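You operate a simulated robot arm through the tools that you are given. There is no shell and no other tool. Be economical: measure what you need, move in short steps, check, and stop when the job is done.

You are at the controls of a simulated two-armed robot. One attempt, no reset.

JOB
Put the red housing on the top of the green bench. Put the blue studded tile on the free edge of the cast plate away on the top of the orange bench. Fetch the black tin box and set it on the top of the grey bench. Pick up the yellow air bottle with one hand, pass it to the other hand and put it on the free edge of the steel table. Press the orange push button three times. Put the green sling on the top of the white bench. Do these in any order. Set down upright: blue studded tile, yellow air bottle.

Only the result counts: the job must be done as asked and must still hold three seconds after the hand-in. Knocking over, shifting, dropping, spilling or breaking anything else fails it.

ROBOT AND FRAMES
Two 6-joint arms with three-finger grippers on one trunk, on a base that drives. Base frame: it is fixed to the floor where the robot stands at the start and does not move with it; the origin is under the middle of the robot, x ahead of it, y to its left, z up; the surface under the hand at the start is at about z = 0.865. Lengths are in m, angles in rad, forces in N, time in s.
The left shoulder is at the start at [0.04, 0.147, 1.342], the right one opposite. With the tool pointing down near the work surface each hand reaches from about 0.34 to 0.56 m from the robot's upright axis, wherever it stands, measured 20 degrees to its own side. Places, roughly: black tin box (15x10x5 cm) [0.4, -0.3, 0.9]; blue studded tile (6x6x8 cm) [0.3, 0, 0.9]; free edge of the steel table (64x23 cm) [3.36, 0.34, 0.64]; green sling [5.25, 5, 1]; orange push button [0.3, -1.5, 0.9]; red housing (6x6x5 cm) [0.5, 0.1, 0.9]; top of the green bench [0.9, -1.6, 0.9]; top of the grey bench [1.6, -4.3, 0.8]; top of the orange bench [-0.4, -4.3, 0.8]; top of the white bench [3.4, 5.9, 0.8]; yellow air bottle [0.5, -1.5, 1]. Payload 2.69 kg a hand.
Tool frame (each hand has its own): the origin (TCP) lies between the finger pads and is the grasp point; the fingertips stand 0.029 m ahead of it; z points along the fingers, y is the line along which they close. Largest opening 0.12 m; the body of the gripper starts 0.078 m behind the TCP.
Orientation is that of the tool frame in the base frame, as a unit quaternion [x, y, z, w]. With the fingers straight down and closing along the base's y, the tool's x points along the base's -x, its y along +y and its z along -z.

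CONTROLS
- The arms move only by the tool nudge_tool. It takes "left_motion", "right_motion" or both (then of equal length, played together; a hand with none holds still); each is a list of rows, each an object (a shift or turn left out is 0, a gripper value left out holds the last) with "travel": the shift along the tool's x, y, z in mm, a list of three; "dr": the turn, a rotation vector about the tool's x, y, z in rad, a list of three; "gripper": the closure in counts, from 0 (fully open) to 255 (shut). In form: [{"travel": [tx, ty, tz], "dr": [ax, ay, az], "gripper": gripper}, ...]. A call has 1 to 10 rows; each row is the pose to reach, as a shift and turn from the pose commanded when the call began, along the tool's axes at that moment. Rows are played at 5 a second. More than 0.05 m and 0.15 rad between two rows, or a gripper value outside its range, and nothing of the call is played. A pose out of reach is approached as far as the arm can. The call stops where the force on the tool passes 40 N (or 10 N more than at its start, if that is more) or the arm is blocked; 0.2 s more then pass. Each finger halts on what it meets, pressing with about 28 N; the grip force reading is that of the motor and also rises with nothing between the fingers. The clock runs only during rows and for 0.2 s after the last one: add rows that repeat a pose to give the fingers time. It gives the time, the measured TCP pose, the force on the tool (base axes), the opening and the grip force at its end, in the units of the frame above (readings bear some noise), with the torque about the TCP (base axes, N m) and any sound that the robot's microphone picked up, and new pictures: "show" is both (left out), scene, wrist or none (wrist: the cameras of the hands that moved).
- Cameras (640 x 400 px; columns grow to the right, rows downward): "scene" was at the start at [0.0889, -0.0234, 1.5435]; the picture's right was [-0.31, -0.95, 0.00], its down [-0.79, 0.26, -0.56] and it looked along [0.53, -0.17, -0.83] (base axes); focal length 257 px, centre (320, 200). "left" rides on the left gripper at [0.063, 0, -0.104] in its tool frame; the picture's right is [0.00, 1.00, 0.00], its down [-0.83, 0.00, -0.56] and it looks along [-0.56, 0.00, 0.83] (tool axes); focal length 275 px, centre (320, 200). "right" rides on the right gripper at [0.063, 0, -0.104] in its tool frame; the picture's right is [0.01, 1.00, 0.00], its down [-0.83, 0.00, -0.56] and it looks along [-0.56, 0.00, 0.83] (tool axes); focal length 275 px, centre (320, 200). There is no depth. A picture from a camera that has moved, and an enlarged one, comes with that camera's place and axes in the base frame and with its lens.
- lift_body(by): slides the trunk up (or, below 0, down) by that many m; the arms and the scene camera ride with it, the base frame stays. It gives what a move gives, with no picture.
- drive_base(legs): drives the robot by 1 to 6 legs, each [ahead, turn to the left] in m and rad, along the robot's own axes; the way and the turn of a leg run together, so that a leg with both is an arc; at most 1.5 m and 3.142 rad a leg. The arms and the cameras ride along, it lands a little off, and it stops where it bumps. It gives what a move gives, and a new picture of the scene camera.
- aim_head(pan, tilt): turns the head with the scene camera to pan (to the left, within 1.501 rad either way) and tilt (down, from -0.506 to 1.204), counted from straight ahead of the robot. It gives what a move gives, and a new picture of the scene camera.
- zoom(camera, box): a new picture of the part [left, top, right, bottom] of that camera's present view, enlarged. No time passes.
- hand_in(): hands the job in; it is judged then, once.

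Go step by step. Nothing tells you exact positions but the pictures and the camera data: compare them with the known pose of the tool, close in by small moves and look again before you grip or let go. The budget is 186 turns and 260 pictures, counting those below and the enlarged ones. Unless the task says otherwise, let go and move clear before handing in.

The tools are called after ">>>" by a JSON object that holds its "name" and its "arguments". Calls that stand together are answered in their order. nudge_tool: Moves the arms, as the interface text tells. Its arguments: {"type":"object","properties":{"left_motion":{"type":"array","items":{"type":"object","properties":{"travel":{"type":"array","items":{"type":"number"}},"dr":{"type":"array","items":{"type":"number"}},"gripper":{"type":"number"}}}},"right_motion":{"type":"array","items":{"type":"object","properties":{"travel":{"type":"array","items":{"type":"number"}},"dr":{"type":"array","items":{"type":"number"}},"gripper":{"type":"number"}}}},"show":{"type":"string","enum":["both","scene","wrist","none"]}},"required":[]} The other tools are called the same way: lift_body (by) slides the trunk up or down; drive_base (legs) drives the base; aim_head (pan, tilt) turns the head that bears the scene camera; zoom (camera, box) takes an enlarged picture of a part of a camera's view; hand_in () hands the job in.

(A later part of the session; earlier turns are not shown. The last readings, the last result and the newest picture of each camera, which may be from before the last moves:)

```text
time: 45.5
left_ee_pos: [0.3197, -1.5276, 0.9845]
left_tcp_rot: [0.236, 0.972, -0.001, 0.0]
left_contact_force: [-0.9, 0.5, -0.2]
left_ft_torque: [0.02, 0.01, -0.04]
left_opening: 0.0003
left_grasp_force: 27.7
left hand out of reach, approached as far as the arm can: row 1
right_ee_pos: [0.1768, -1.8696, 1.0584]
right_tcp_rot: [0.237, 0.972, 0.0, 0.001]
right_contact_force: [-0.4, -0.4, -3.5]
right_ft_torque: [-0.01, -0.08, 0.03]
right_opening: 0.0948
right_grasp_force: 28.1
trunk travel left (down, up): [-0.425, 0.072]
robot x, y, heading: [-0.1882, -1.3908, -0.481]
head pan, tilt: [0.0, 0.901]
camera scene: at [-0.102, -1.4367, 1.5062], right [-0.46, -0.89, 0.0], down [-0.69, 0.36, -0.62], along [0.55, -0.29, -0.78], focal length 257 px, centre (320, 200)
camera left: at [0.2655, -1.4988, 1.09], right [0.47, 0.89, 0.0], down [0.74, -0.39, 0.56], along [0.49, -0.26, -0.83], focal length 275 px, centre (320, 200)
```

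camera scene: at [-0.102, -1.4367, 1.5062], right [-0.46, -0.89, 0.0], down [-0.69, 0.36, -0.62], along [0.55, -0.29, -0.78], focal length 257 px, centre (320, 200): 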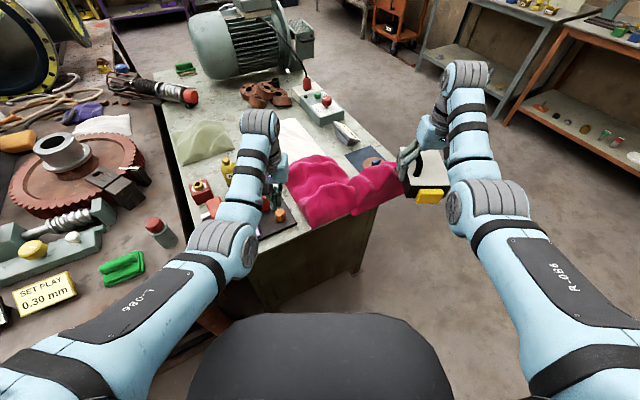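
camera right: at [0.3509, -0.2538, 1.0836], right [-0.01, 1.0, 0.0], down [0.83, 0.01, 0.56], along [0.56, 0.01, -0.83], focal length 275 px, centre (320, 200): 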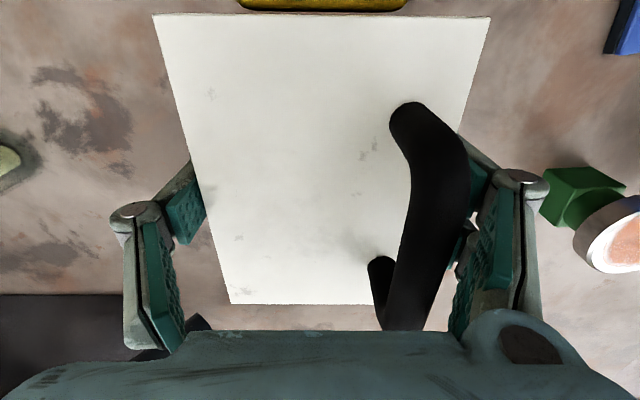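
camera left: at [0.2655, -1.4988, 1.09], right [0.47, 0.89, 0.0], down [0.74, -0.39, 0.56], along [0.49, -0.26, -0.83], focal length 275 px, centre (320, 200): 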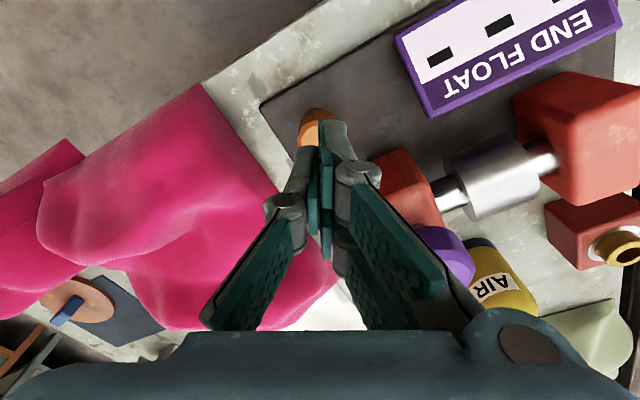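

Fingers nearly above the button; I'll fine-align and lower toward it until contact.

>>> {"name": "nudge_tool", "arguments": {"left_motion": [{"travel": [-8, -2, 0]}, {"travel": [-8, -2, 20]}, {"travel": [-8, -2, 38]}, {"travel": [-8, -2, 38]}], "show": "wrist"}}

>>> {"name": "zoom", "arguments": {"camera": "scene", "box": [180, 140, 340, 240]}}

```text
time: 46.5
left_ee_pos: [0.3278, -1.5328, 0.9467]
left_tcp_rot: [0.237, 0.971, 0.0, -0.001]
left_contact_force: [0.3, -0.5, 0.4]
left_ft_torque: [0.03, -0.02, 0.01]
left_opening: 0.0
left_grasp_force: 28.0
right_ee_pos: [0.1778, -1.8689, 1.0586]
right_tcp_rot: [0.237, 0.972, 0.0, 0.0]
right_contact_force: [0.5, -0.3, -3.6]
right_ft_torque: [-0.05, -0.03, -0.02]
right_opening: 0.0946
right_grasp_force: 28.3
trunk travel left (down, up): [-0.425, 0.072]
robot x, y, heading: [-0.1843, -1.3894, -0.483]
head pan, tilt: [0.0, 0.901]
camera left: at [0.2727, -1.5044, 1.0515], right [0.47, 0.89, 0.0], down [0.74, -0.39, 0.55], along [0.49, -0.26, -0.83], focal length 275 px, centre (320, 200)
```

left: 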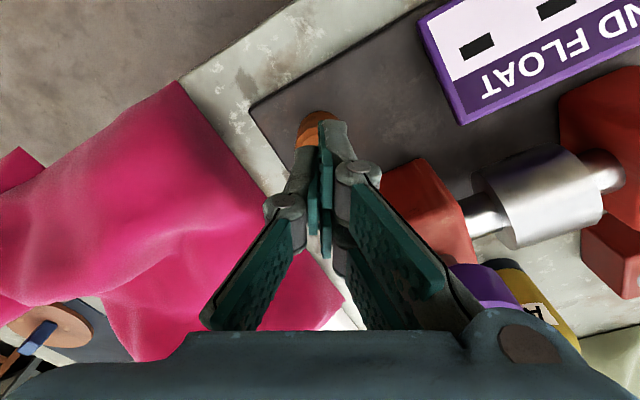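

```text
4.00 times, centred on (260, 190) of scene
camera zoom: at [-0.1005, -1.4376, 1.506], right [-0.46, -0.89, 0.0], down [-0.69, 0.36, -0.62], along [0.55, -0.29, -0.78], focal length 1026 px, centre (560, 240)
```

zoom: 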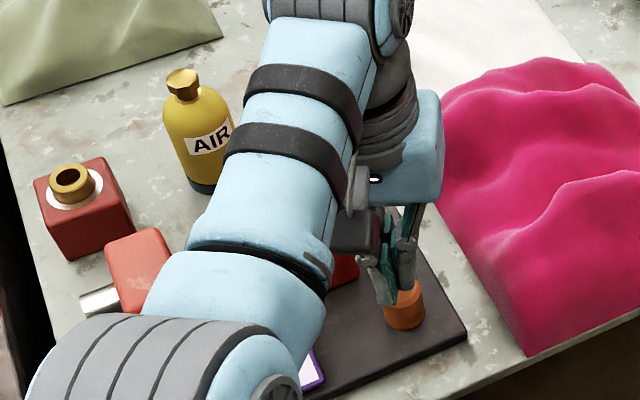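

The fingertips are just above the button top. Lowering slowly to find contact.

>>> {"name": "nudge_tool", "arguments": {"left_motion": [{"travel": [0, 0, 4]}, {"travel": [0, 0, 8]}, {"travel": [0, 0, 12]}], "show": "wrist"}}

```text
time: 47.3
left_ee_pos: [0.3289, -1.5341, 0.9332]
left_tcp_rot: [0.239, 0.971, 0.0, 0.0]
left_contact_force: [-0.1, -0.4, 2.0]
left_ft_torque: [0.01, 0.0, -0.04]
left_opening: 0.0061
left_grasp_force: 27.9
right_ee_pos: [0.1781, -1.8694, 1.0582]
right_tcp_rot: [0.237, 0.971, 0.0, -0.001]
right_contact_force: [0.0, -0.6, -3.9]
right_ft_torque: [-0.05, -0.05, -0.03]
right_opening: 0.0948
right_grasp_force: 28.0
trunk travel left (down, up): [-0.425, 0.072]
robot x, y, heading: [-0.1843, -1.3941, -0.482]
head pan, tilt: [0.0, 0.901]
camera left: at [0.2723, -1.5046, 1.0392], right [0.47, 0.89, 0.0], down [0.74, -0.39, 0.55], along [0.49, -0.26, -0.83], focal length 275 px, centre (320, 200)
```

left: 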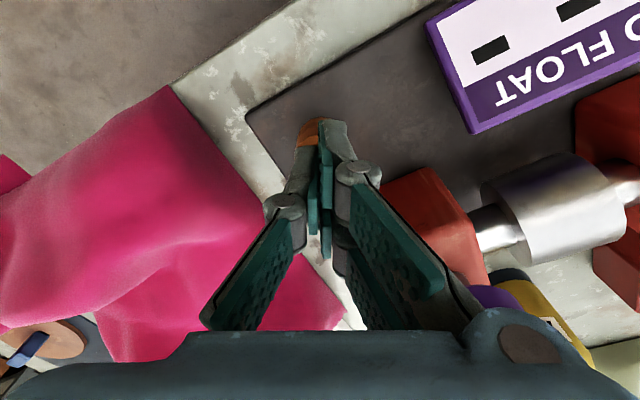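

Contact starts. I'll press a few mm more and listen for a click.

>>> {"name": "nudge_tool", "arguments": {"left_motion": [{"travel": [0, 0, 3]}, {"travel": [0, 0, 6]}], "show": "none"}}

```text
time: 47.9
left_ee_pos: [0.3277, -1.5345, 0.9272]
left_tcp_rot: [0.237, 0.972, 0.0, 0.0]
left_contact_force: [1.9, 1.1, 3.4]
left_ft_torque: [0.01, -0.04, 0.0]
left_opening: 0.0058
left_grasp_force: 28.5
right_ee_pos: [0.1779, -1.8691, 1.0594]
right_tcp_rot: [0.237, 0.971, 0.0, 0.0]
right_contact_force: [-0.3, -0.2, -3.8]
right_ft_torque: [-0.04, -0.04, -0.02]
right_opening: 0.0948
right_grasp_force: 27.7
trunk travel left (down, up): [-0.425, 0.072]
robot x, y, heading: [-0.186, -1.3907, -0.483]
head pan, tilt: [0.0, 0.901]
heard: click
```

One click. I'll release and repeat, pressing to the same depth.

>>> {"name": "nudge_tool", "arguments": {"left_motion": [{"travel": [0, 0, -10]}, {"travel": [0, 0, -20]}, {"travel": [0, 0, -20]}], "show": "none"}}

>>> {"name": "nudge_tool", "arguments": {"left_motion": [{"travel": [0, 0, 8]}, {"travel": [0, 0, 14]}, {"travel": [0, 0, 17]}, {"travel": [0, 0, 21]}], "show": "none"}}

```text
time: 48.7
left_ee_pos: [0.3277, -1.5339, 0.947]
left_tcp_rot: [0.238, 0.971, 0.0, -0.001]
left_contact_force: [0.0, 0.1, 0.0]
left_ft_torque: [0.01, -0.02, 0.01]
left_opening: 0.0
left_grasp_force: 28.7
right_ee_pos: [0.1777, -1.8698, 1.058]
right_tcp_rot: [0.236, 0.972, 0.001, 0.0]
right_contact_force: [-1.0, -0.2, -3.9]
right_ft_torque: [-0.04, -0.05, 0.03]
right_opening: 0.0949
right_grasp_force: 27.7
trunk travel left (down, up): [-0.425, 0.072]
robot x, y, heading: [-0.1895, -1.3921, -0.483]
head pan, tilt: [0.0, 0.901]
```

```text
time: 49.7
left_ee_pos: [0.3285, -1.5342, 0.9266]
left_tcp_rot: [0.237, 0.971, 0.0, 0.001]
left_contact_force: [3.1, -3.0, 7.2]
left_ft_torque: [-0.06, -0.05, -0.01]
left_opening: 0.006
left_grasp_force: 28.7
right_ee_pos: [0.1768, -1.8692, 1.0589]
right_tcp_rot: [0.238, 0.971, 0.001, 0.002]
right_contact_force: [0.2, 0.3, -3.3]
right_ft_torque: [-0.02, -0.04, 0.0]
right_opening: 0.095
right_grasp_force: 27.9
trunk travel left (down, up): [-0.425, 0.072]
robot x, y, heading: [-0.189, -1.3898, -0.481]
head pan, tilt: [0.0, 0.901]
heard: click
```

Second click. Third press next, then I rise clear.

>>> {"name": "nudge_tool", "arguments": {"left_motion": [{"travel": [0, 0, -10]}, {"travel": [0, 0, -20]}, {"travel": [0, 0, -20]}], "show": "none"}}

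>>> {"name": "nudge_tool", "arguments": {"left_motion": [{"travel": [0, 0, 8]}, {"travel": [0, 0, 14]}, {"travel": [0, 0, 17]}, {"travel": [0, 0, 21]}], "show": "none"}}

>>> {"name": "nudge_tool", "arguments": {"left_motion": [{"travel": [0, 0, -20]}, {"travel": [0, 0, -60]}, {"travel": [-20, 0, -100]}, {"travel": [-40, 0, -140]}, {"travel": [-40, 0, -140]}], "show": "scene"}}

```text
time: 50.5
left_ee_pos: [0.3272, -1.5341, 0.9458]
left_tcp_rot: [0.238, 0.971, 0.001, 0.0]
left_contact_force: [0.6, 0.9, 0.2]
left_ft_torque: [0.01, 0.0, -0.02]
left_opening: 0.0001
left_grasp_force: 28.1
right_ee_pos: [0.1776, -1.869, 1.0584]
right_tcp_rot: [0.237, 0.972, 0.001, 0.0]
right_contact_force: [-0.7, -0.3, -3.8]
right_ft_torque: [-0.05, -0.05, 0.01]
right_opening: 0.0947
right_grasp_force: 27.5
trunk travel left (down, up): [-0.425, 0.072]
robot x, y, heading: [-0.1859, -1.3914, -0.487]
head pan, tilt: [0.0, 0.901]
```

```text
time: 51.5
left_ee_pos: [0.3272, -1.5333, 0.9256]
left_tcp_rot: [0.237, 0.972, 0.0, 0.002]
left_contact_force: [3.0, 0.2, 13.8]
left_ft_torque: [0.07, -0.09, 0.04]
left_opening: 0.0058
left_grasp_force: 28.7
right_ee_pos: [0.1762, -1.8685, 1.0602]
right_tcp_rot: [0.237, 0.972, 0.0, 0.002]
right_contact_force: [-0.1, -0.1, -3.7]
right_ft_torque: [-0.03, -0.06, -0.01]
right_opening: 0.0947
right_grasp_force: 28.0
trunk travel left (down, up): [-0.425, 0.072]
robot x, y, heading: [-0.1885, -1.3941, -0.488]
head pan, tilt: [0.0, 0.901]
heard: click
```

```text
time: 52.7
left_ee_pos: [0.3635, -1.552, 1.0651]
left_tcp_rot: [0.237, 0.972, 0.0, 0.0]
left_contact_force: [-0.1, -0.9, 0.9]
left_ft_torque: [-0.03, -0.01, -0.01]
left_opening: 0.0
left_grasp_force: 28.3
right_ee_pos: [0.1779, -1.87, 1.0594]
right_tcp_rot: [0.236, 0.972, 0.0, 0.001]
right_contact_force: [-0.2, 0.8, -4.1]
right_ft_torque: [0.0, -0.03, -0.02]
right_opening: 0.0946
right_grasp_force: 28.0
trunk travel left (down, up): [-0.425, 0.072]
robot x, y, heading: [-0.1862, -1.3924, -0.484]
head pan, tilt: [0.0, 0.901]
camera scene: at [-0.1012, -1.4372, 1.5061], right [-0.46, -0.89, 0.0], down [-0.69, 0.36, -0.62], along [0.55, -0.29, -0.78], focal length 257 px, centre (320, 200)
```

scene: 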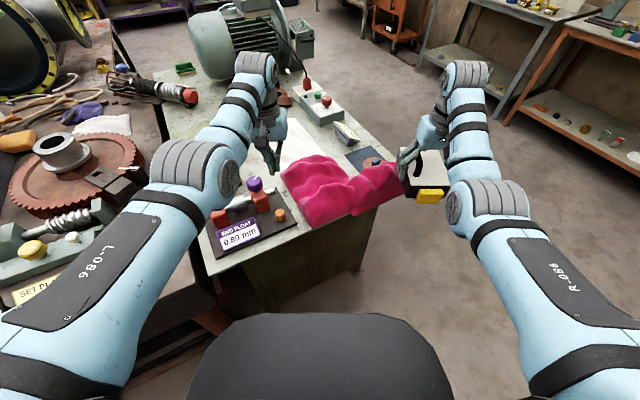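

Three clicks heard, with the button done. Now I'll drive back to the first table to take the blue tile with the left hand.

>>> {"name": "drive_base", "arguments": {"legs": [[-0.4, 0], [0, 2.055], [1.05, 0], [0, -1.571]]}}

```text
time: 69.0
left_ee_pos: [0.0193, -0.0521, 1.0645]
left_tcp_rot: [0.011, 1.0, 0.0, -0.001]
left_contact_force: [0.4, -0.1, 0.5]
left_ft_torque: [-0.02, -0.02, 0.02]
left_opening: 0.0
left_grasp_force: 28.4
right_ee_pos: [-0.0087, -0.4188, 1.0585]
right_tcp_rot: [0.011, 1.0, 0.0, 0.001]
right_contact_force: [-0.9, -0.2, -4.9]
right_ft_torque: [-0.05, -0.06, 0.03]
right_opening: 0.0949
right_grasp_force: 27.6
trunk travel left (down, up): [-0.425, 0.072]
robot x, y, heading: [-0.5489, -0.1513, -0.027]
head pan, tilt: [0.0, 0.901]
camera scene: at [-0.4487, -0.1538, 1.506], right [-0.03, -1.0, 0.0], down [-0.78, 0.02, -0.62], along [0.62, -0.02, -0.78], focal length 257 px, centre (320, 200)
```

scene: 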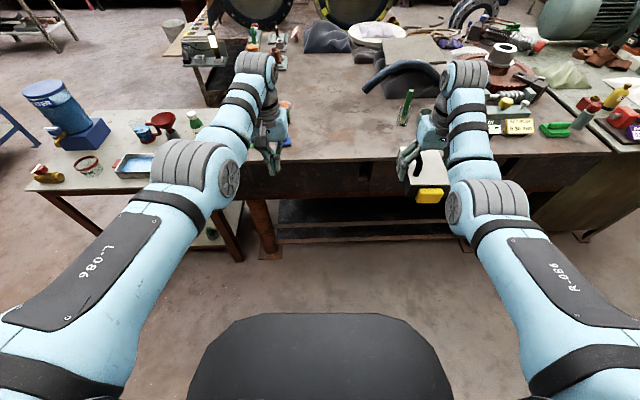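

>>> {"name": "drive_base", "arguments": {"legs": [[0, 0.025], [0.4, 0]]}}

>>> {"name": "nudge_tool", "arguments": {"left_motion": [{"gripper": 60}, {"travel": [10, 0, 0], "gripper": 0}, {"travel": [20, 0, 0], "gripper": 0}, {"travel": [20, 0, 0], "gripper": 0}], "show": "wrist"}}

```text
time: 71.9
left_ee_pos: [0.4202, -0.0367, 1.066]
left_tcp_rot: [-0.002, 1.0, -0.001, 0.001]
left_contact_force: [0.2, 0.6, -0.2]
left_ft_torque: [0.02, -0.04, 0.0]
left_opening: 0.0001
left_grasp_force: 28.6
right_ee_pos: [0.4018, -0.404, 1.0586]
right_tcp_rot: [-0.002, 1.0, 0.001, 0.002]
right_contact_force: [-0.4, -0.2, -4.5]
right_ft_torque: [-0.04, -0.08, 0.0]
right_opening: 0.0948
right_grasp_force: 27.6
trunk travel left (down, up): [-0.425, 0.072]
robot x, y, heading: [-0.1428, -0.1491, -0.002]
head pan, tilt: [0.0, 0.901]
camera scene: at [-0.0465, -0.1521, 1.5063], right [0.0, -1.0, 0.0], down [-0.78, 0.0, -0.62], along [0.62, 0.0, -0.78], focal length 257 px, centre (320, 200)
```

scene: 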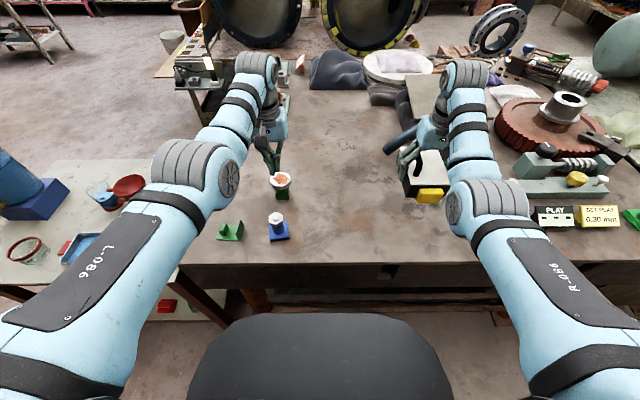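

```text
time: 72.9
left_ee_pos: [0.4022, -0.0368, 1.0637]
left_tcp_rot: [-0.002, 1.0, 0.001, -0.001]
left_contact_force: [0.6, 0.3, -0.5]
left_ft_torque: [0.01, 0.04, 0.02]
left_opening: 0.1199
left_grasp_force: 0.1
right_ee_pos: [0.4038, -0.4048, 1.0575]
right_tcp_rot: [-0.001, 1.0, 0.001, 0.0]
right_contact_force: [0.1, -0.1, -4.7]
right_ft_torque: [-0.01, -0.05, -0.02]
right_opening: 0.0948
right_grasp_force: 27.5
trunk travel left (down, up): [-0.425, 0.072]
robot x, y, heading: [-0.1403, -0.1501, 0.004]
head pan, tilt: [0.0, 0.901]
camera left: at [0.34, -0.037, 1.1689], right [0.0, 1.0, 0.0], down [0.83, 0.0, 0.55], along [0.55, 0.0, -0.83], focal length 275 px, centre (320, 200)
```

left: 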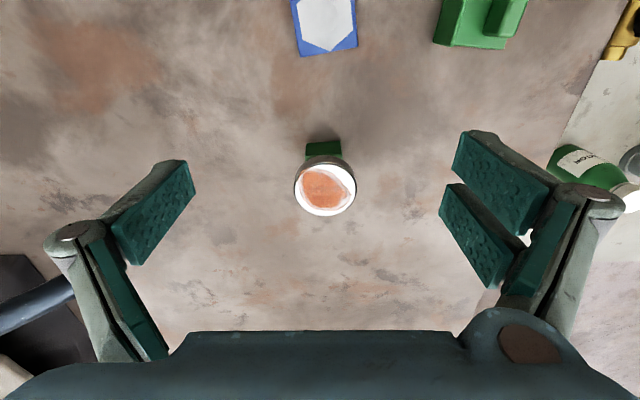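

The tile stands near [0.342, -0.033], yawed about +0.15 rad, with a white hex top. Moving above it for a closer look.

>>> {"name": "nudge_tool", "arguments": {"left_motion": [{"travel": [30, 2, 10]}, {"travel": [61, 4, 20]}, {"travel": [61, 4, 60]}, {"travel": [61, 4, 60]}], "show": "wrist"}}

```text
time: 73.9
left_ee_pos: [0.3596, -0.037, 0.9911]
left_tcp_rot: [-0.002, 1.0, -0.001, -0.001]
left_contact_force: [0.1, 0.6, 0.4]
left_ft_torque: [0.01, 0.01, 0.02]
left_opening: 0.1201
left_grasp_force: 0.0
left hand out of reach, approached as far as the arm can: row 1, 2, 3, 4
right_ee_pos: [0.4036, -0.4045, 1.059]
right_tcp_rot: [-0.002, 1.0, 0.001, 0.0]
right_contact_force: [-0.1, 0.8, -3.9]
right_ft_torque: [0.02, -0.07, 0.05]
right_opening: 0.0949
right_grasp_force: 28.5
trunk travel left (down, up): [-0.425, 0.072]
robot x, y, heading: [-0.1429, -0.1499, 0.001]
head pan, tilt: [0.0, 0.901]
camera left: at [0.2975, -0.038, 1.0959], right [0.0, 1.0, 0.0], down [0.83, 0.0, 0.55], along [0.55, 0.0, -0.83], focal length 275 px, centre (320, 200)
```

left: 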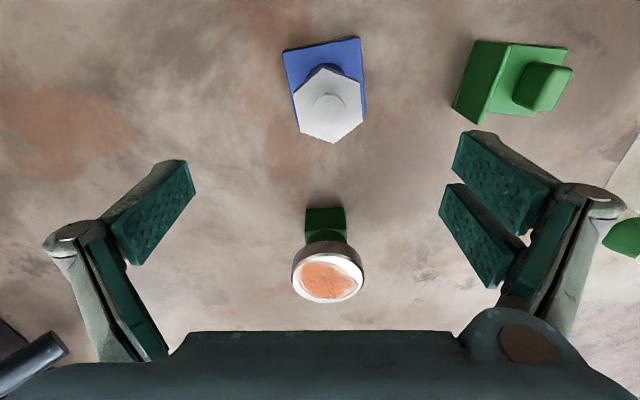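

Hex top centre is [0.337, -0.033], 38 mm across flats. I'll back up 3 cm for reach, then align above it.

>>> {"name": "drive_base", "arguments": {"legs": [[-0.03, 0]]}}

>>> {"name": "nudge_tool", "arguments": {"left_motion": [{"travel": [0, 3, 0], "dr": [0, 0, -0.1]}, {"travel": [0, 3, 0], "dr": [0, 0, -0.1]}], "show": "wrist"}}

```text
time: 74.7
left_ee_pos: [0.337, -0.0374, 0.9884]
left_tcp_rot: [-0.001, 1.0, 0.001, -0.004]
left_contact_force: [0.3, 0.4, -0.7]
left_ft_torque: [-0.03, 0.06, -0.01]
left_opening: 0.1199
left_grasp_force: 0.0
right_ee_pos: [0.3807, -0.4054, 1.0551]
right_tcp_rot: [-0.001, 1.0, 0.001, -0.003]
right_contact_force: [1.7, -0.8, -4.7]
right_ft_torque: [-0.02, -0.01, 0.02]
right_opening: 0.0949
right_grasp_force: 28.2
trunk travel left (down, up): [-0.425, 0.072]
robot x, y, heading: [-0.1684, -0.1465, -0.002]
head pan, tilt: [0.0, 0.901]
camera scene: at [-0.0636, -0.1522, 1.5053], right [0.0, -1.0, 0.0], down [-0.79, 0.0, -0.62], along [0.62, 0.0, -0.79], focal length 257 px, centre (320, 200)
```

scene: 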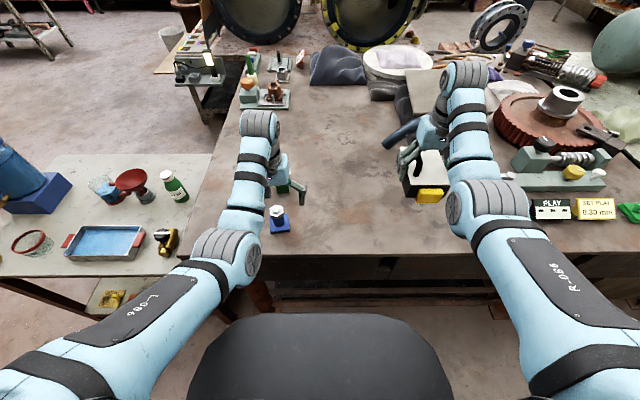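

```text
time: 75.3
left_ee_pos: [0.3313, -0.035, 0.9902]
left_tcp_rot: [-0.052, 0.999, 0.001, -0.002]
left_contact_force: [0.1, 0.1, 0.3]
left_ft_torque: [0.02, 0.03, -0.02]
left_opening: 0.12
left_grasp_force: 0.0
right_ee_pos: [0.3762, -0.4039, 1.0581]
right_tcp_rot: [-0.002, 1.0, 0.001, 0.0]
right_contact_force: [-0.2, 1.0, -3.6]
right_ft_torque: [0.0, 0.01, 0.0]
right_opening: 0.0947
right_grasp_force: 27.5
trunk travel left (down, up): [-0.425, 0.072]
robot x, y, heading: [-0.1694, -0.1506, -0.003]
head pan, tilt: [0.0, 0.901]
camera left: at [0.2707, -0.0413, 1.095], right [-0.1, 1.0, 0.0], down [0.83, 0.08, 0.55], along [0.55, 0.06, -0.83], focal length 275 px, centre (320, 200)
```

left: 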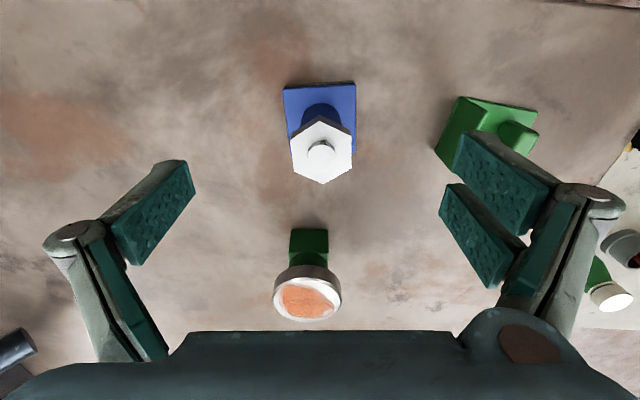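

Aligned. I'll descend to the hex and grip.

>>> {"name": "nudge_tool", "arguments": {"left_motion": [{"travel": [-5, 2, 30]}, {"travel": [-5, 2, 58]}, {"travel": [-5, 2, 58]}], "show": "wrist"}}

```text
time: 76.1
left_ee_pos: [0.337, -0.032, 0.9325]
left_tcp_rot: [-0.051, 0.999, 0.001, 0.0]
left_contact_force: [1.0, -0.2, 0.1]
left_ft_torque: [0.0, -0.04, -0.02]
left_opening: 0.1202
left_grasp_force: 0.1
right_ee_pos: [0.3754, -0.4048, 1.0584]
right_tcp_rot: [-0.002, 1.0, 0.001, -0.001]
right_contact_force: [0.2, -0.1, -3.4]
right_ft_torque: [-0.04, -0.05, 0.01]
right_opening: 0.0949
right_grasp_force: 27.8
trunk travel left (down, up): [-0.425, 0.072]
robot x, y, heading: [-0.1705, -0.1497, 0.0]
head pan, tilt: [0.0, 0.901]
camera left: at [0.2747, -0.0385, 1.0376], right [-0.1, 1.0, 0.0], down [0.83, 0.08, 0.56], along [0.55, 0.06, -0.83], focal length 275 px, centre (320, 200)
```

left: 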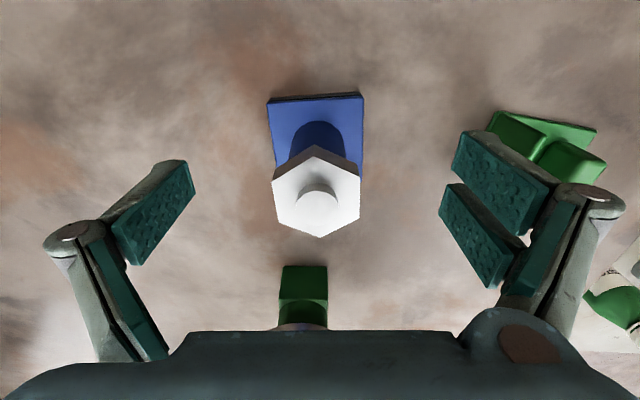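

>>> {"name": "nudge_tool", "arguments": {"left_motion": [{"travel": [2, 0, 4]}, {"travel": [2, 0, 4], "gripper": 120}, {"travel": [2, 0, 4], "gripper": 255}, {"travel": [2, 0, 4], "gripper": 255}, {"travel": [2, 0, 4], "gripper": 255}], "show": "wrist"}}

```text
time: 77.3
left_ee_pos: [0.3352, -0.0328, 0.9286]
left_tcp_rot: [-0.052, 0.999, 0.001, -0.001]
left_contact_force: [-0.3, -0.2, 0.3]
left_ft_torque: [-0.04, -0.01, -0.02]
left_opening: 0.0398
left_grasp_force: 27.9
right_ee_pos: [0.375, -0.4043, 1.0589]
right_tcp_rot: [-0.002, 1.0, 0.0, 0.001]
right_contact_force: [-0.3, -0.7, -3.8]
right_ft_torque: [-0.01, -0.04, 0.02]
right_opening: 0.0945
right_grasp_force: 28.1
trunk travel left (down, up): [-0.425, 0.072]
robot x, y, heading: [-0.1713, -0.1505, -0.003]
head pan, tilt: [0.0, 0.901]
camera left: at [0.2722, -0.0392, 1.0341], right [-0.1, 1.0, 0.0], down [0.83, 0.08, 0.56], along [0.55, 0.06, -0.83], focal length 275 px, centre (320, 200)
```

left: 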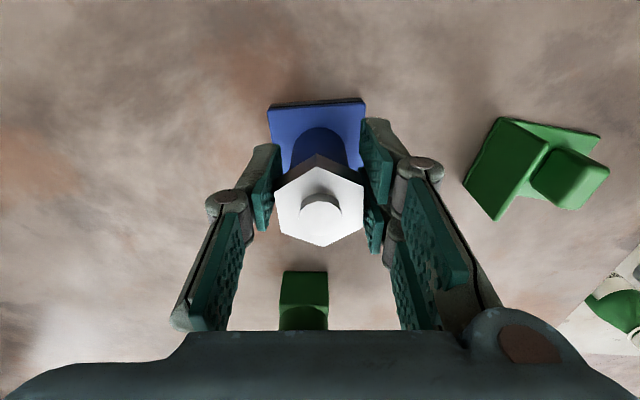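

The hex is gripped across its flats. Lifting, then a check.

>>> {"name": "nudge_tool", "arguments": {"left_motion": [{"travel": [0, 0, -30]}, {"travel": [-20, 0, -60]}, {"travel": [-40, 0, -90]}, {"travel": [-70, 0, -120]}, {"travel": [-70, 0, -120]}], "show": "wrist"}}

```text
time: 78.5
left_ee_pos: [0.3969, -0.0231, 1.0499]
left_tcp_rot: [-0.052, 0.999, 0.0, 0.0]
left_contact_force: [-0.1, 0.3, -2.3]
left_ft_torque: [-0.03, -0.02, -0.01]
left_opening: 0.0397
left_grasp_force: 28.0
left hand out of reach, approached as far as the arm can: row 4, 5
right_ee_pos: [0.3752, -0.4049, 1.0599]
right_tcp_rot: [-0.001, 1.0, 0.0, -0.001]
right_contact_force: [-0.1, 0.4, -3.4]
right_ft_torque: [-0.04, -0.07, 0.0]
right_opening: 0.0951
right_grasp_force: 28.3
trunk travel left (down, up): [-0.425, 0.072]
robot x, y, heading: [-0.1673, -0.1502, -0.003]
head pan, tilt: [0.0, 0.901]
camera left: at [0.3344, -0.0302, 1.1553], right [-0.1, 1.0, 0.0], down [0.83, 0.08, 0.56], along [0.55, 0.06, -0.83], focal length 275 px, centre (320, 200)
```

left: 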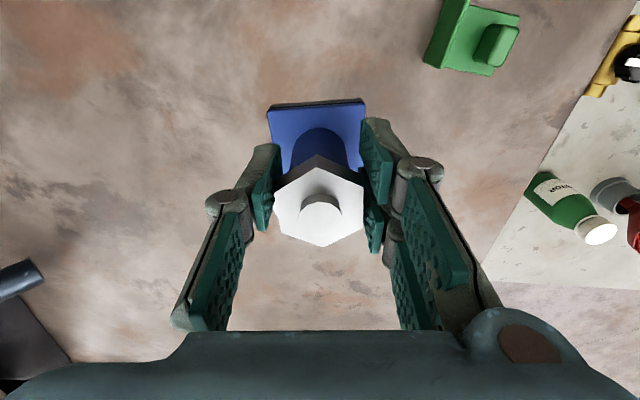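

Tile held level. Now I'll back out and drive toward the far wall benches, then look at them.

>>> {"name": "drive_base", "arguments": {"legs": [[-0.34, 0], [0, -1.571], [1.45, 0], [1.35, 0]]}}

>>> {"name": "aim_head", "arguments": {"pan": 0.0, "tilt": 0.5}}

```text
time: 97.8
left_ee_pos: [-0.3678, -3.5226, 1.051]
left_tcp_rot: [0.667, 0.745, 0.0, 0.001]
left_contact_force: [-0.2, 0.0, -1.5]
left_ft_torque: [0.03, 0.04, -0.03]
left_opening: 0.0397
left_grasp_force: 27.7
right_ee_pos: [-0.7487, -3.5045, 1.0592]
right_tcp_rot: [0.704, 0.71, 0.0, 0.002]
right_contact_force: [-0.1, -1.0, -4.1]
right_ft_torque: [-0.01, 0.02, 0.01]
right_opening: 0.095
right_grasp_force: 28.5
trunk travel left (down, up): [-0.425, 0.072]
robot x, y, heading: [-0.5, -2.9571, -1.564]
head pan, tilt: [0.0, 0.901]
camera scene: at [-0.4967, -3.0543, 1.5061], right [-1.0, -0.01, 0.0], down [-0.01, 0.78, -0.62], along [0.0, -0.62, -0.78], focal length 257 px, centre (320, 200)
```

scene: 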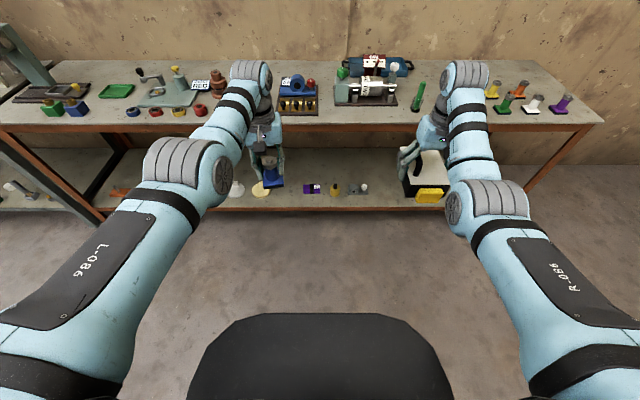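

```text
time: 98.6
left_ee_pos: [-0.3676, -3.5239, 1.0497]
left_tcp_rot: [0.667, 0.745, 0.002, 0.0]
left_contact_force: [-0.9, 0.7, -1.2]
left_ft_torque: [-0.01, 0.0, -0.03]
left_opening: 0.0396
left_grasp_force: 27.9
right_ee_pos: [-0.749, -3.5046, 1.0593]
right_tcp_rot: [0.703, 0.711, 0.001, 0.0]
right_contact_force: [0.0, 0.3, -4.0]
right_ft_torque: [-0.05, -0.02, -0.02]
right_opening: 0.0946
right_grasp_force: 28.5
trunk travel left (down, up): [-0.425, 0.072]
robot x, y, heading: [-0.5013, -2.9557, -1.562]
head pan, tilt: [0.0, 0.499]
camera scene: at [-0.4966, -3.0711, 1.5398], right [-1.0, -0.01, 0.0], down [0.0, 0.48, -0.88], along [0.01, -0.88, -0.48], focal length 257 px, centre (320, 200)
```

scene: 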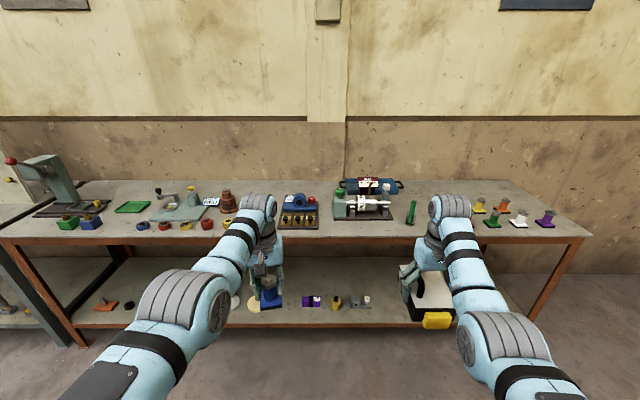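

The orange bench's front edge is at about y=-4.07, z≈0.8, and I need a free spot near the front. Moving closer for a better view.

>>> {"name": "drive_base", "arguments": {"legs": [[0.38, 0]]}}

>>> {"name": "aim_head", "arguments": {"pan": 0.3, "tilt": 0.7}}

```text
time: 101.1
left_ee_pos: [-0.362, -3.9061, 1.0513]
left_tcp_rot: [0.665, 0.747, 0.0, 0.001]
left_contact_force: [0.0, 0.2, -1.4]
left_ft_torque: [-0.04, 0.01, 0.03]
left_opening: 0.0395
left_grasp_force: 28.7
right_ee_pos: [-0.744, -3.8872, 1.0593]
right_tcp_rot: [0.702, 0.712, 0.0, 0.001]
right_contact_force: [-0.9, 1.0, -3.5]
right_ft_torque: [-0.05, -0.01, -0.03]
right_opening: 0.0946
right_grasp_force: 27.8
trunk travel left (down, up): [-0.425, 0.072]
robot x, y, heading: [-0.4977, -3.3399, -1.562]
head pan, tilt: [0.0, 0.499]
camera scene: at [-0.4932, -3.452, 1.5402], right [-1.0, -0.01, 0.0], down [0.0, 0.48, -0.88], along [0.01, -0.88, -0.48], focal length 257 px, centre (320, 200)
```

scene: 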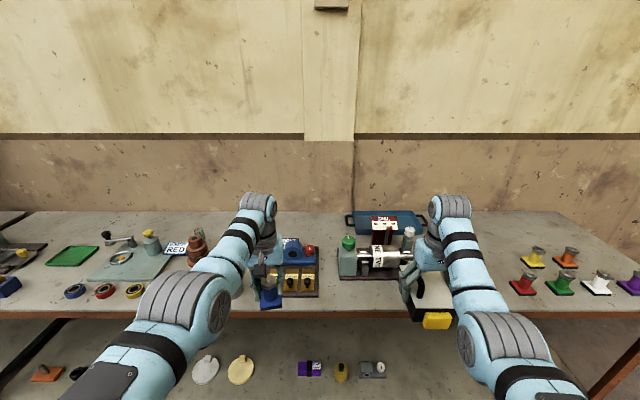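

```text
time: 101.9
left_ee_pos: [-0.3628, -3.9086, 1.0503]
left_tcp_rot: [0.665, 0.746, 0.001, 0.0]
left_contact_force: [0.3, -0.3, -1.3]
left_ft_torque: [0.06, 0.01, 0.02]
left_opening: 0.0397
left_grasp_force: 27.8
right_ee_pos: [-0.7445, -3.8891, 1.0588]
right_tcp_rot: [0.702, 0.712, 0.0, 0.0]
right_contact_force: [0.5, 0.3, -3.6]
right_ft_torque: [-0.06, -0.02, 0.04]
right_opening: 0.0948
right_grasp_force: 28.1
trunk travel left (down, up): [-0.425, 0.072]
robot x, y, heading: [-0.4928, -3.3427, -1.562]
head pan, tilt: [0.3, 0.7]
camera scene: at [-0.4682, -3.4455, 1.5222], right [-0.95, -0.3, 0.0], down [-0.2, 0.61, -0.76], along [0.23, -0.73, -0.64], focal length 257 px, centre (320, 200)
```

scene: 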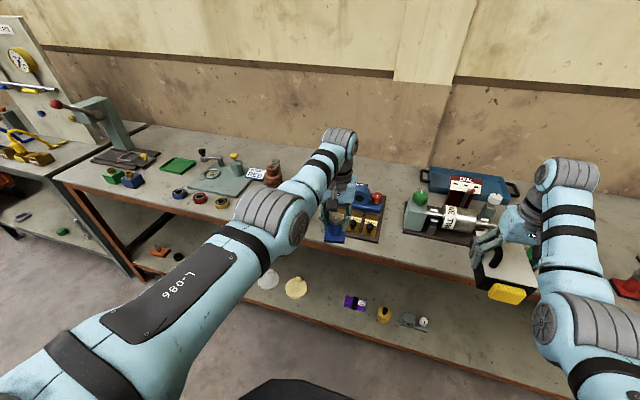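

Between the rings and the blue block there seems to be a gap around x≈-0.12, partly hidden by my left arm. I'll shift the base left to face it and look again.

>>> {"name": "drive_base", "arguments": {"legs": [[-0.1, 0], [0, 1.571], [0.27, 0], [0, -1.571]]}}

>>> {"name": "aim_head", "arguments": {"pan": -0.2, "tilt": 0.75}}

```text
time: 112.2
left_ee_pos: [-0.0801, -3.7935, 1.0498]
left_tcp_rot: [0.656, 0.755, 0.001, -0.001]
left_contact_force: [-1.3, 0.0, -1.2]
left_ft_torque: [0.0, 0.03, -0.03]
left_opening: 0.0396
left_grasp_force: 28.0
right_ee_pos: [-0.4612, -3.785, 1.0591]
right_tcp_rot: [0.693, 0.721, -0.001, 0.0]
right_contact_force: [0.1, -0.6, -4.0]
right_ft_torque: [-0.03, 0.03, 0.02]
right_opening: 0.0949
right_grasp_force: 28.1
trunk travel left (down, up): [-0.425, 0.072]
robot x, y, heading: [-0.2283, -3.2281, -1.535]
head pan, tilt: [0.3, 0.7]
camera scene: at [-0.1958, -3.3338, 1.5222], right [-0.94, -0.33, 0.0], down [-0.21, 0.61, -0.76], along [0.25, -0.72, -0.64], focal length 257 px, centre (320, 200)
```

scene: 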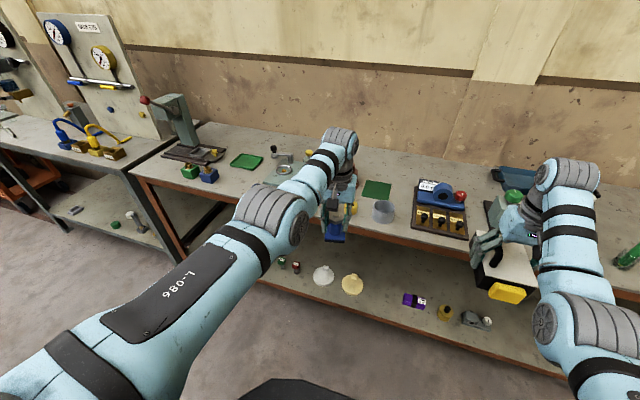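

```text
time: 113.2
left_ee_pos: [-0.0783, -3.792, 1.0499]
left_tcp_rot: [0.656, 0.755, 0.001, 0.0]
left_contact_force: [-0.8, 0.2, -1.3]
left_ft_torque: [0.01, 0.0, 0.0]
left_opening: 0.0396
left_grasp_force: 28.1
right_ee_pos: [-0.4607, -3.7862, 1.0585]
right_tcp_rot: [0.694, 0.72, 0.001, 0.001]
right_contact_force: [-0.3, -0.3, -3.9]
right_ft_torque: [-0.09, 0.04, 0.04]
right_opening: 0.0951
right_grasp_force: 28.2
trunk travel left (down, up): [-0.425, 0.072]
robot x, y, heading: [-0.2272, -3.2313, -1.535]
head pan, tilt: [-0.201, 0.75]
camera scene: at [-0.2379, -3.3352, 1.5179], right [-0.99, 0.16, 0.0], down [0.11, 0.67, -0.73], along [-0.12, -0.72, -0.68], focal length 257 px, centre (320, 200)
```

scene: 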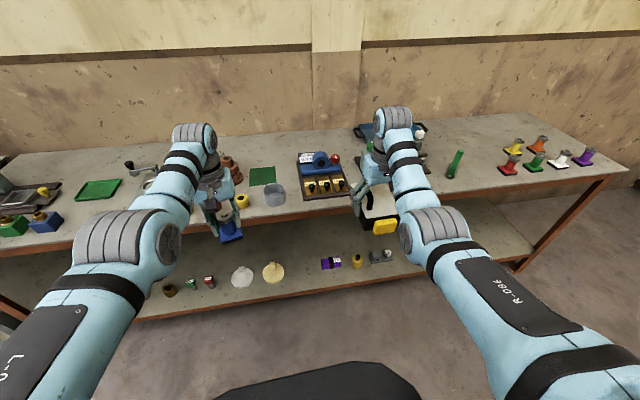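

That gap holds a beaker, but the strip between the green pen (x≈-0.98) and the red base (x≈-1.27) is clear. I'll shift the base right to face x≈-1.24.

>>> {"name": "drive_base", "arguments": {"legs": [[0, -1.607], [1.01, 0], [0, 1.571]]}}

>>> {"name": "aim_head", "arguments": {"pan": 0.0, "tilt": 0.75}}

```text
time: 126.0
left_ee_pos: [-1.0878, -3.7938, 1.0515]
left_tcp_rot: [0.668, 0.744, 0.001, 0.0]
left_contact_force: [-0.2, 0.2, -1.7]
left_ft_torque: [0.04, -0.02, 0.03]
left_opening: 0.0396
left_grasp_force: 27.8
right_ee_pos: [-1.4679, -3.774, 1.0592]
right_tcp_rot: [0.704, 0.71, 0.0, 0.001]
right_contact_force: [0.7, 0.7, -4.1]
right_ft_torque: [-0.03, -0.03, -0.02]
right_opening: 0.0948
right_grasp_force: 28.6
trunk travel left (down, up): [-0.425, 0.072]
robot x, y, heading: [-1.2193, -3.2251, -1.564]
head pan, tilt: [-0.201, 0.75]
camera scene: at [-1.2325, -3.3312, 1.5179], right [-0.98, 0.19, 0.0], down [0.13, 0.67, -0.73], along [-0.14, -0.72, -0.68], focal length 257 px, centre (320, 200)
```

scene: 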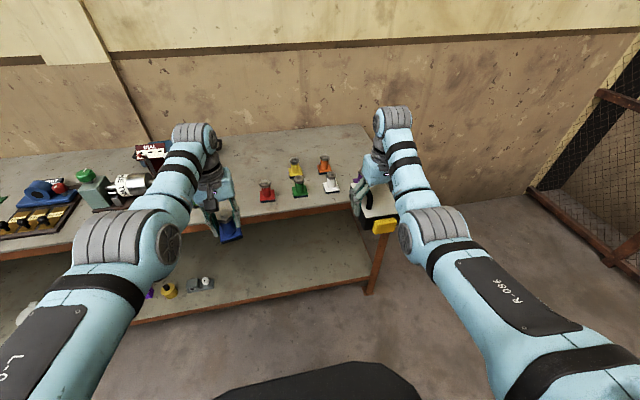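

```text
time: 126.8
left_ee_pos: [-1.087, -3.7933, 1.0499]
left_tcp_rot: [0.667, 0.745, 0.001, 0.0]
left_contact_force: [0.5, 0.6, -2.0]
left_ft_torque: [-0.04, 0.02, 0.0]
left_opening: 0.0394
left_grasp_force: 28.1
right_ee_pos: [-1.4685, -3.7736, 1.0582]
right_tcp_rot: [0.704, 0.71, 0.001, 0.001]
right_contact_force: [0.6, 0.5, -3.2]
right_ft_torque: [-0.06, -0.01, 0.0]
right_opening: 0.095
right_grasp_force: 28.3
trunk travel left (down, up): [-0.425, 0.072]
robot x, y, heading: [-1.2163, -3.2251, -1.565]
head pan, tilt: [0.0, 0.75]
camera scene: at [-1.2155, -3.3328, 1.5179], right [-1.0, 0.0, 0.0], down [0.0, 0.68, -0.73], along [0.0, -0.73, -0.68], focal length 257 px, centre (320, 200)
```

scene: 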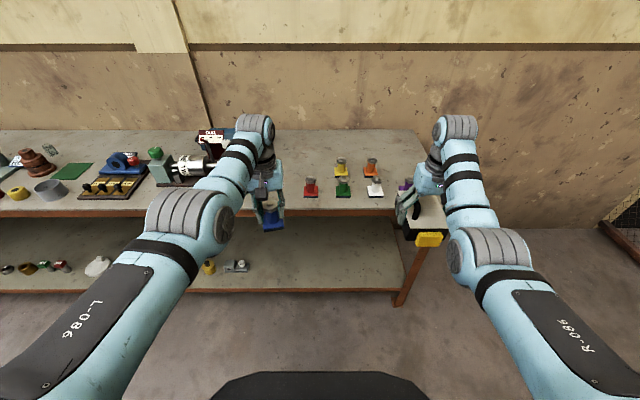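

Clear slot between the red base (x≈-1.18) and the pen. I'll drive in and lower the left hand partway to inspect with the wrist camera.

>>> {"name": "drive_base", "arguments": {"legs": [[0.38, 0]]}}

>>> {"name": "nudge_tool", "arguments": {"left_motion": [{"travel": [20, 0, 10]}, {"travel": [40, 0, 40]}, {"travel": [50, 0, 70]}, {"travel": [50, 0, 70]}], "show": "both"}}

```text
time: 129.2
left_ee_pos: [-1.0864, -4.1716, 1.0513]
left_tcp_rot: [0.669, 0.743, 0.0, 0.001]
left_contact_force: [0.3, 0.2, -1.8]
left_ft_torque: [-0.01, 0.01, 0.01]
left_opening: 0.0392
left_grasp_force: 27.9
right_ee_pos: [-1.4682, -4.1514, 1.0598]
right_tcp_rot: [0.705, 0.71, 0.0, 0.002]
right_contact_force: [1.0, -0.1, -3.6]
right_ft_torque: [-0.04, 0.03, 0.01]
right_opening: 0.0947
right_grasp_force: 28.2
trunk travel left (down, up): [-0.425, 0.072]
robot x, y, heading: [-1.2174, -3.6086, -1.568]
head pan, tilt: [0.0, 0.75]
camera scene: at [-1.2143, -3.7098, 1.5182], right [-1.0, 0.0, 0.0], down [0.0, 0.68, -0.73], along [0.0, -0.73, -0.68], focal length 257 px, centre (320, 200)
```

scene: 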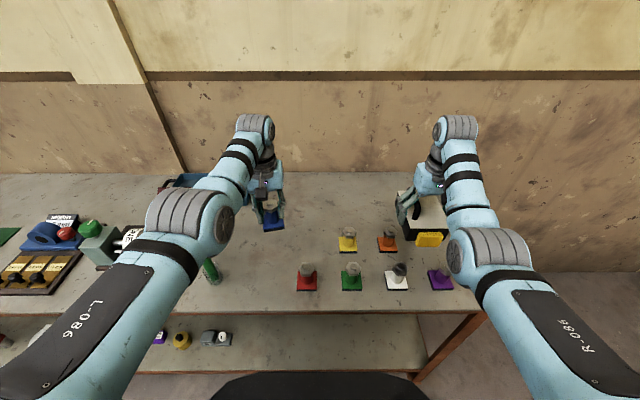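

```text
time: 130.2
left_ee_pos: [-1.0917, -4.1233, 0.98]
left_tcp_rot: [0.668, 0.744, 0.001, 0.0]
left_contact_force: [0.1, -0.1, -2.3]
left_ft_torque: [0.0, -0.02, 0.0]
left_opening: 0.0393
left_grasp_force: 28.3
right_ee_pos: [-1.4683, -4.1549, 1.0586]
right_tcp_rot: [0.705, 0.709, 0.0, 0.001]
right_contact_force: [-0.3, 0.6, -3.6]
right_ft_torque: [-0.04, 0.0, 0.05]
right_opening: 0.0951
right_grasp_force: 28.2
trunk travel left (down, up): [-0.425, 0.072]
robot x, y, heading: [-1.2143, -3.6089, -1.566]
head pan, tilt: [0.0, 0.75]
camera scene: at [-1.2143, -3.7137, 1.5179], right [-1.0, 0.0, 0.0], down [0.0, 0.68, -0.73], along [0.0, -0.73, -0.68], focal length 257 px, centre (320, 200)
camera left: at [-1.0975, -4.0613, 1.0846], right [0.99, 0.1, 0.0], down [0.08, -0.83, 0.55], along [0.06, -0.55, -0.83], focal length 275 px, centre (320, 200)
```

scene: 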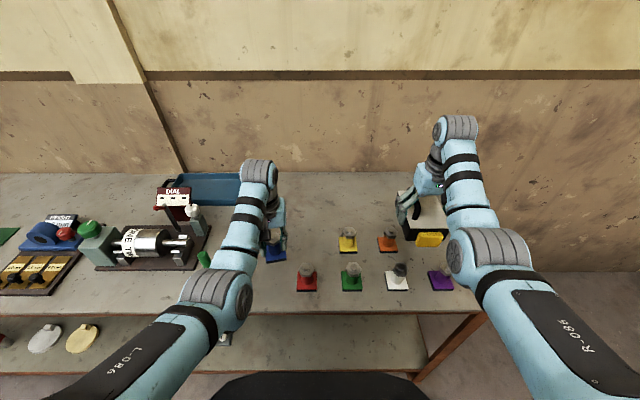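
left: 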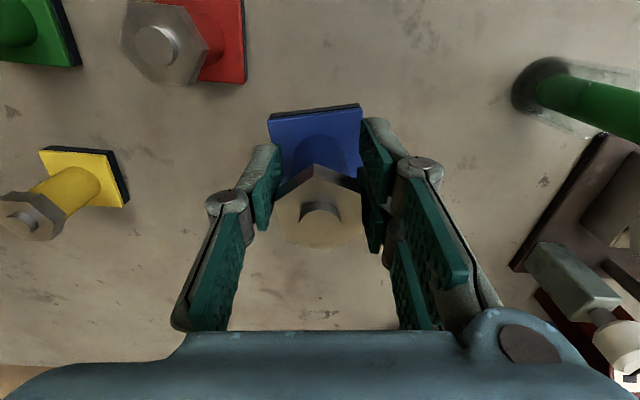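

Clear space all around. Shifting 3 cm away from the red tile and lowering near the surface.

>>> {"name": "nudge_tool", "arguments": {"left_motion": [{"travel": [0, 30, 20]}, {"travel": [0, 30, 50]}, {"travel": [0, 30, 80]}, {"travel": [0, 30, 98]}, {"travel": [0, 30, 98]}], "show": "both"}}

```text
time: 131.2
left_ee_pos: [-1.062, -4.1184, 0.8927]
left_tcp_rot: [0.667, 0.745, -0.003, 0.006]
left_contact_force: [-1.9, 15.6, 30.1]
left_ft_torque: [0.92, -0.57, 0.12]
left_opening: 0.0391
left_grasp_force: 28.2
right_ee_pos: [-1.4693, -4.1467, 1.063]
right_tcp_rot: [0.704, 0.71, -0.001, 0.002]
right_contact_force: [-0.2, 0.3, -3.8]
right_ft_torque: [-0.06, 0.01, -0.06]
right_opening: 0.0951
right_grasp_force: 28.0
trunk travel left (down, up): [-0.425, 0.072]
robot x, y, heading: [-1.2133, -3.6062, -1.568]
head pan, tilt: [0.0, 0.75]
stopped in row 5 (left hand): the force on the tool passed its limit at 69 N (the readings are from after the stop); the commanded pose is now the measured one
camera scene: at [-1.2164, -3.7033, 1.5187], right [-1.0, 0.0, 0.0], down [0.0, 0.68, -0.74], along [0.0, -0.74, -0.68], focal length 257 px, centre (320, 200)
camera left: at [-1.0684, -4.0547, 0.9968], right [0.99, 0.1, 0.0], down [0.08, -0.82, 0.57], along [0.06, -0.56, -0.82], focal length 275 px, centre (320, 200)
```

scene: 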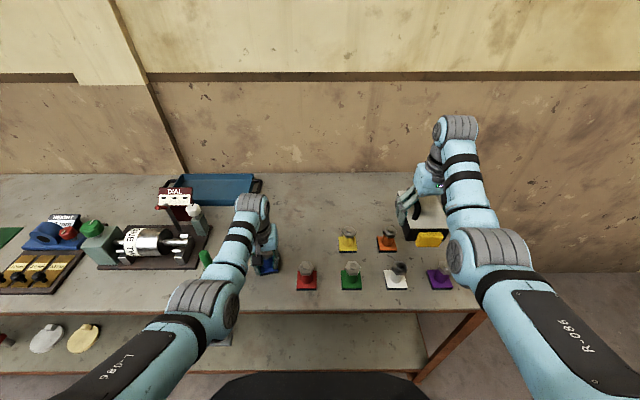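
left: 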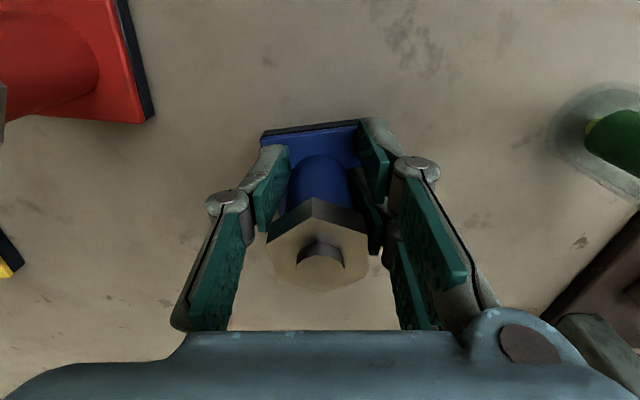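

The tile touched earlier than I expected (the bench is around z≈0.84) and slid up slightly in the grip, but it's standing on its base. I'll open a little and watch it.

>>> {"name": "nudge_tool", "arguments": {"left_motion": [{"gripper": 160}, {"gripper": 140}, {"gripper": 110}, {"gripper": 110}], "show": "wrist"}}

```text
time: 132.2
left_ee_pos: [-1.0605, -4.1225, 0.8882]
left_tcp_rot: [0.669, 0.744, -0.003, 0.004]
left_contact_force: [0.2, 0.3, 0.3]
left_ft_torque: [-0.03, 0.01, -0.02]
left_opening: 0.0681
left_grasp_force: 0.0
right_ee_pos: [-1.4676, -4.1527, 1.0591]
right_tcp_rot: [0.705, 0.71, 0.001, 0.001]
right_contact_force: [0.6, -0.2, -3.5]
right_ft_torque: [-0.01, -0.01, 0.01]
right_opening: 0.0949
right_grasp_force: 27.9
trunk travel left (down, up): [-0.425, 0.072]
robot x, y, heading: [-1.2164, -3.6073, -1.569]
head pan, tilt: [0.0, 0.75]
camera left: at [-1.0673, -4.0603, 0.9924], right [0.99, 0.1, 0.0], down [0.08, -0.82, 0.56], along [0.06, -0.56, -0.83], focal length 275 px, centre (320, 200)
```

left: 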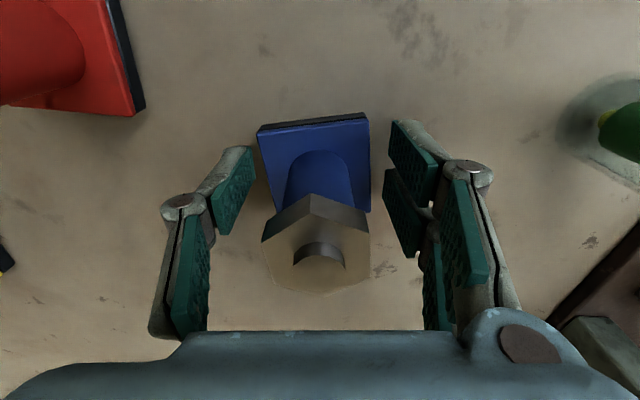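

The tile stands free. Lifting the left hand clear and checking.

>>> {"name": "nudge_tool", "arguments": {"left_motion": [{"travel": [0, 0, -40]}, {"travel": [0, 0, -80]}, {"travel": [-10, 0, -120]}, {"travel": [-40, 0, -160]}, {"travel": [-40, 0, -160]}], "show": "both"}}

```text
time: 133.4
left_ee_pos: [-1.0587, -4.1613, 1.0486]
left_tcp_rot: [0.668, 0.744, -0.001, 0.003]
left_contact_force: [-0.1, -0.1, 0.5]
left_ft_torque: [0.01, -0.02, -0.04]
left_opening: 0.0684
left_grasp_force: 0.0
right_ee_pos: [-1.4674, -4.1535, 1.0587]
right_tcp_rot: [0.704, 0.71, 0.001, 0.001]
right_contact_force: [-0.3, 0.4, -3.3]
right_ft_torque: [-0.02, 0.03, 0.01]
right_opening: 0.0946
right_grasp_force: 27.6
trunk travel left (down, up): [-0.425, 0.072]
robot x, y, heading: [-1.2138, -3.6076, -1.565]
head pan, tilt: [0.0, 0.75]
camera scene: at [-1.2142, -3.7127, 1.5179], right [-1.0, 0.0, 0.0], down [0.0, 0.68, -0.73], along [0.0, -0.73, -0.68], focal length 257 px, centre (320, 200)
camera left: at [-1.0639, -4.0981, 1.1519], right [0.99, 0.1, 0.0], down [0.08, -0.82, 0.56], along [0.06, -0.56, -0.83], focal length 275 px, centre (320, 200)
```

scene: 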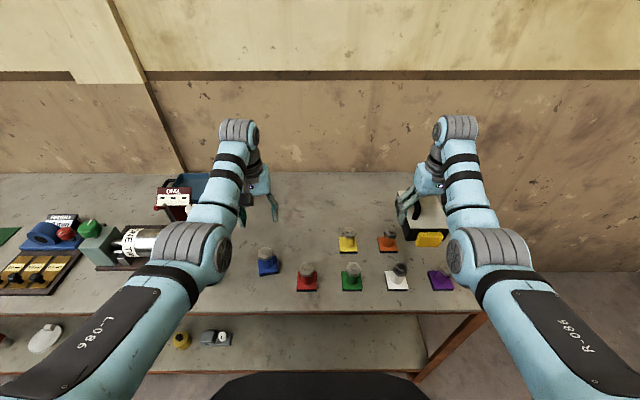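
left: 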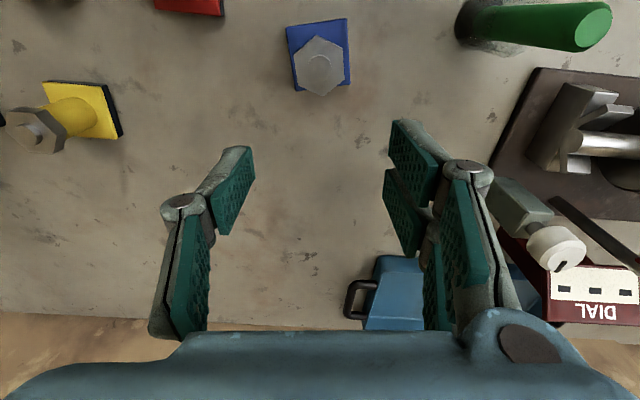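

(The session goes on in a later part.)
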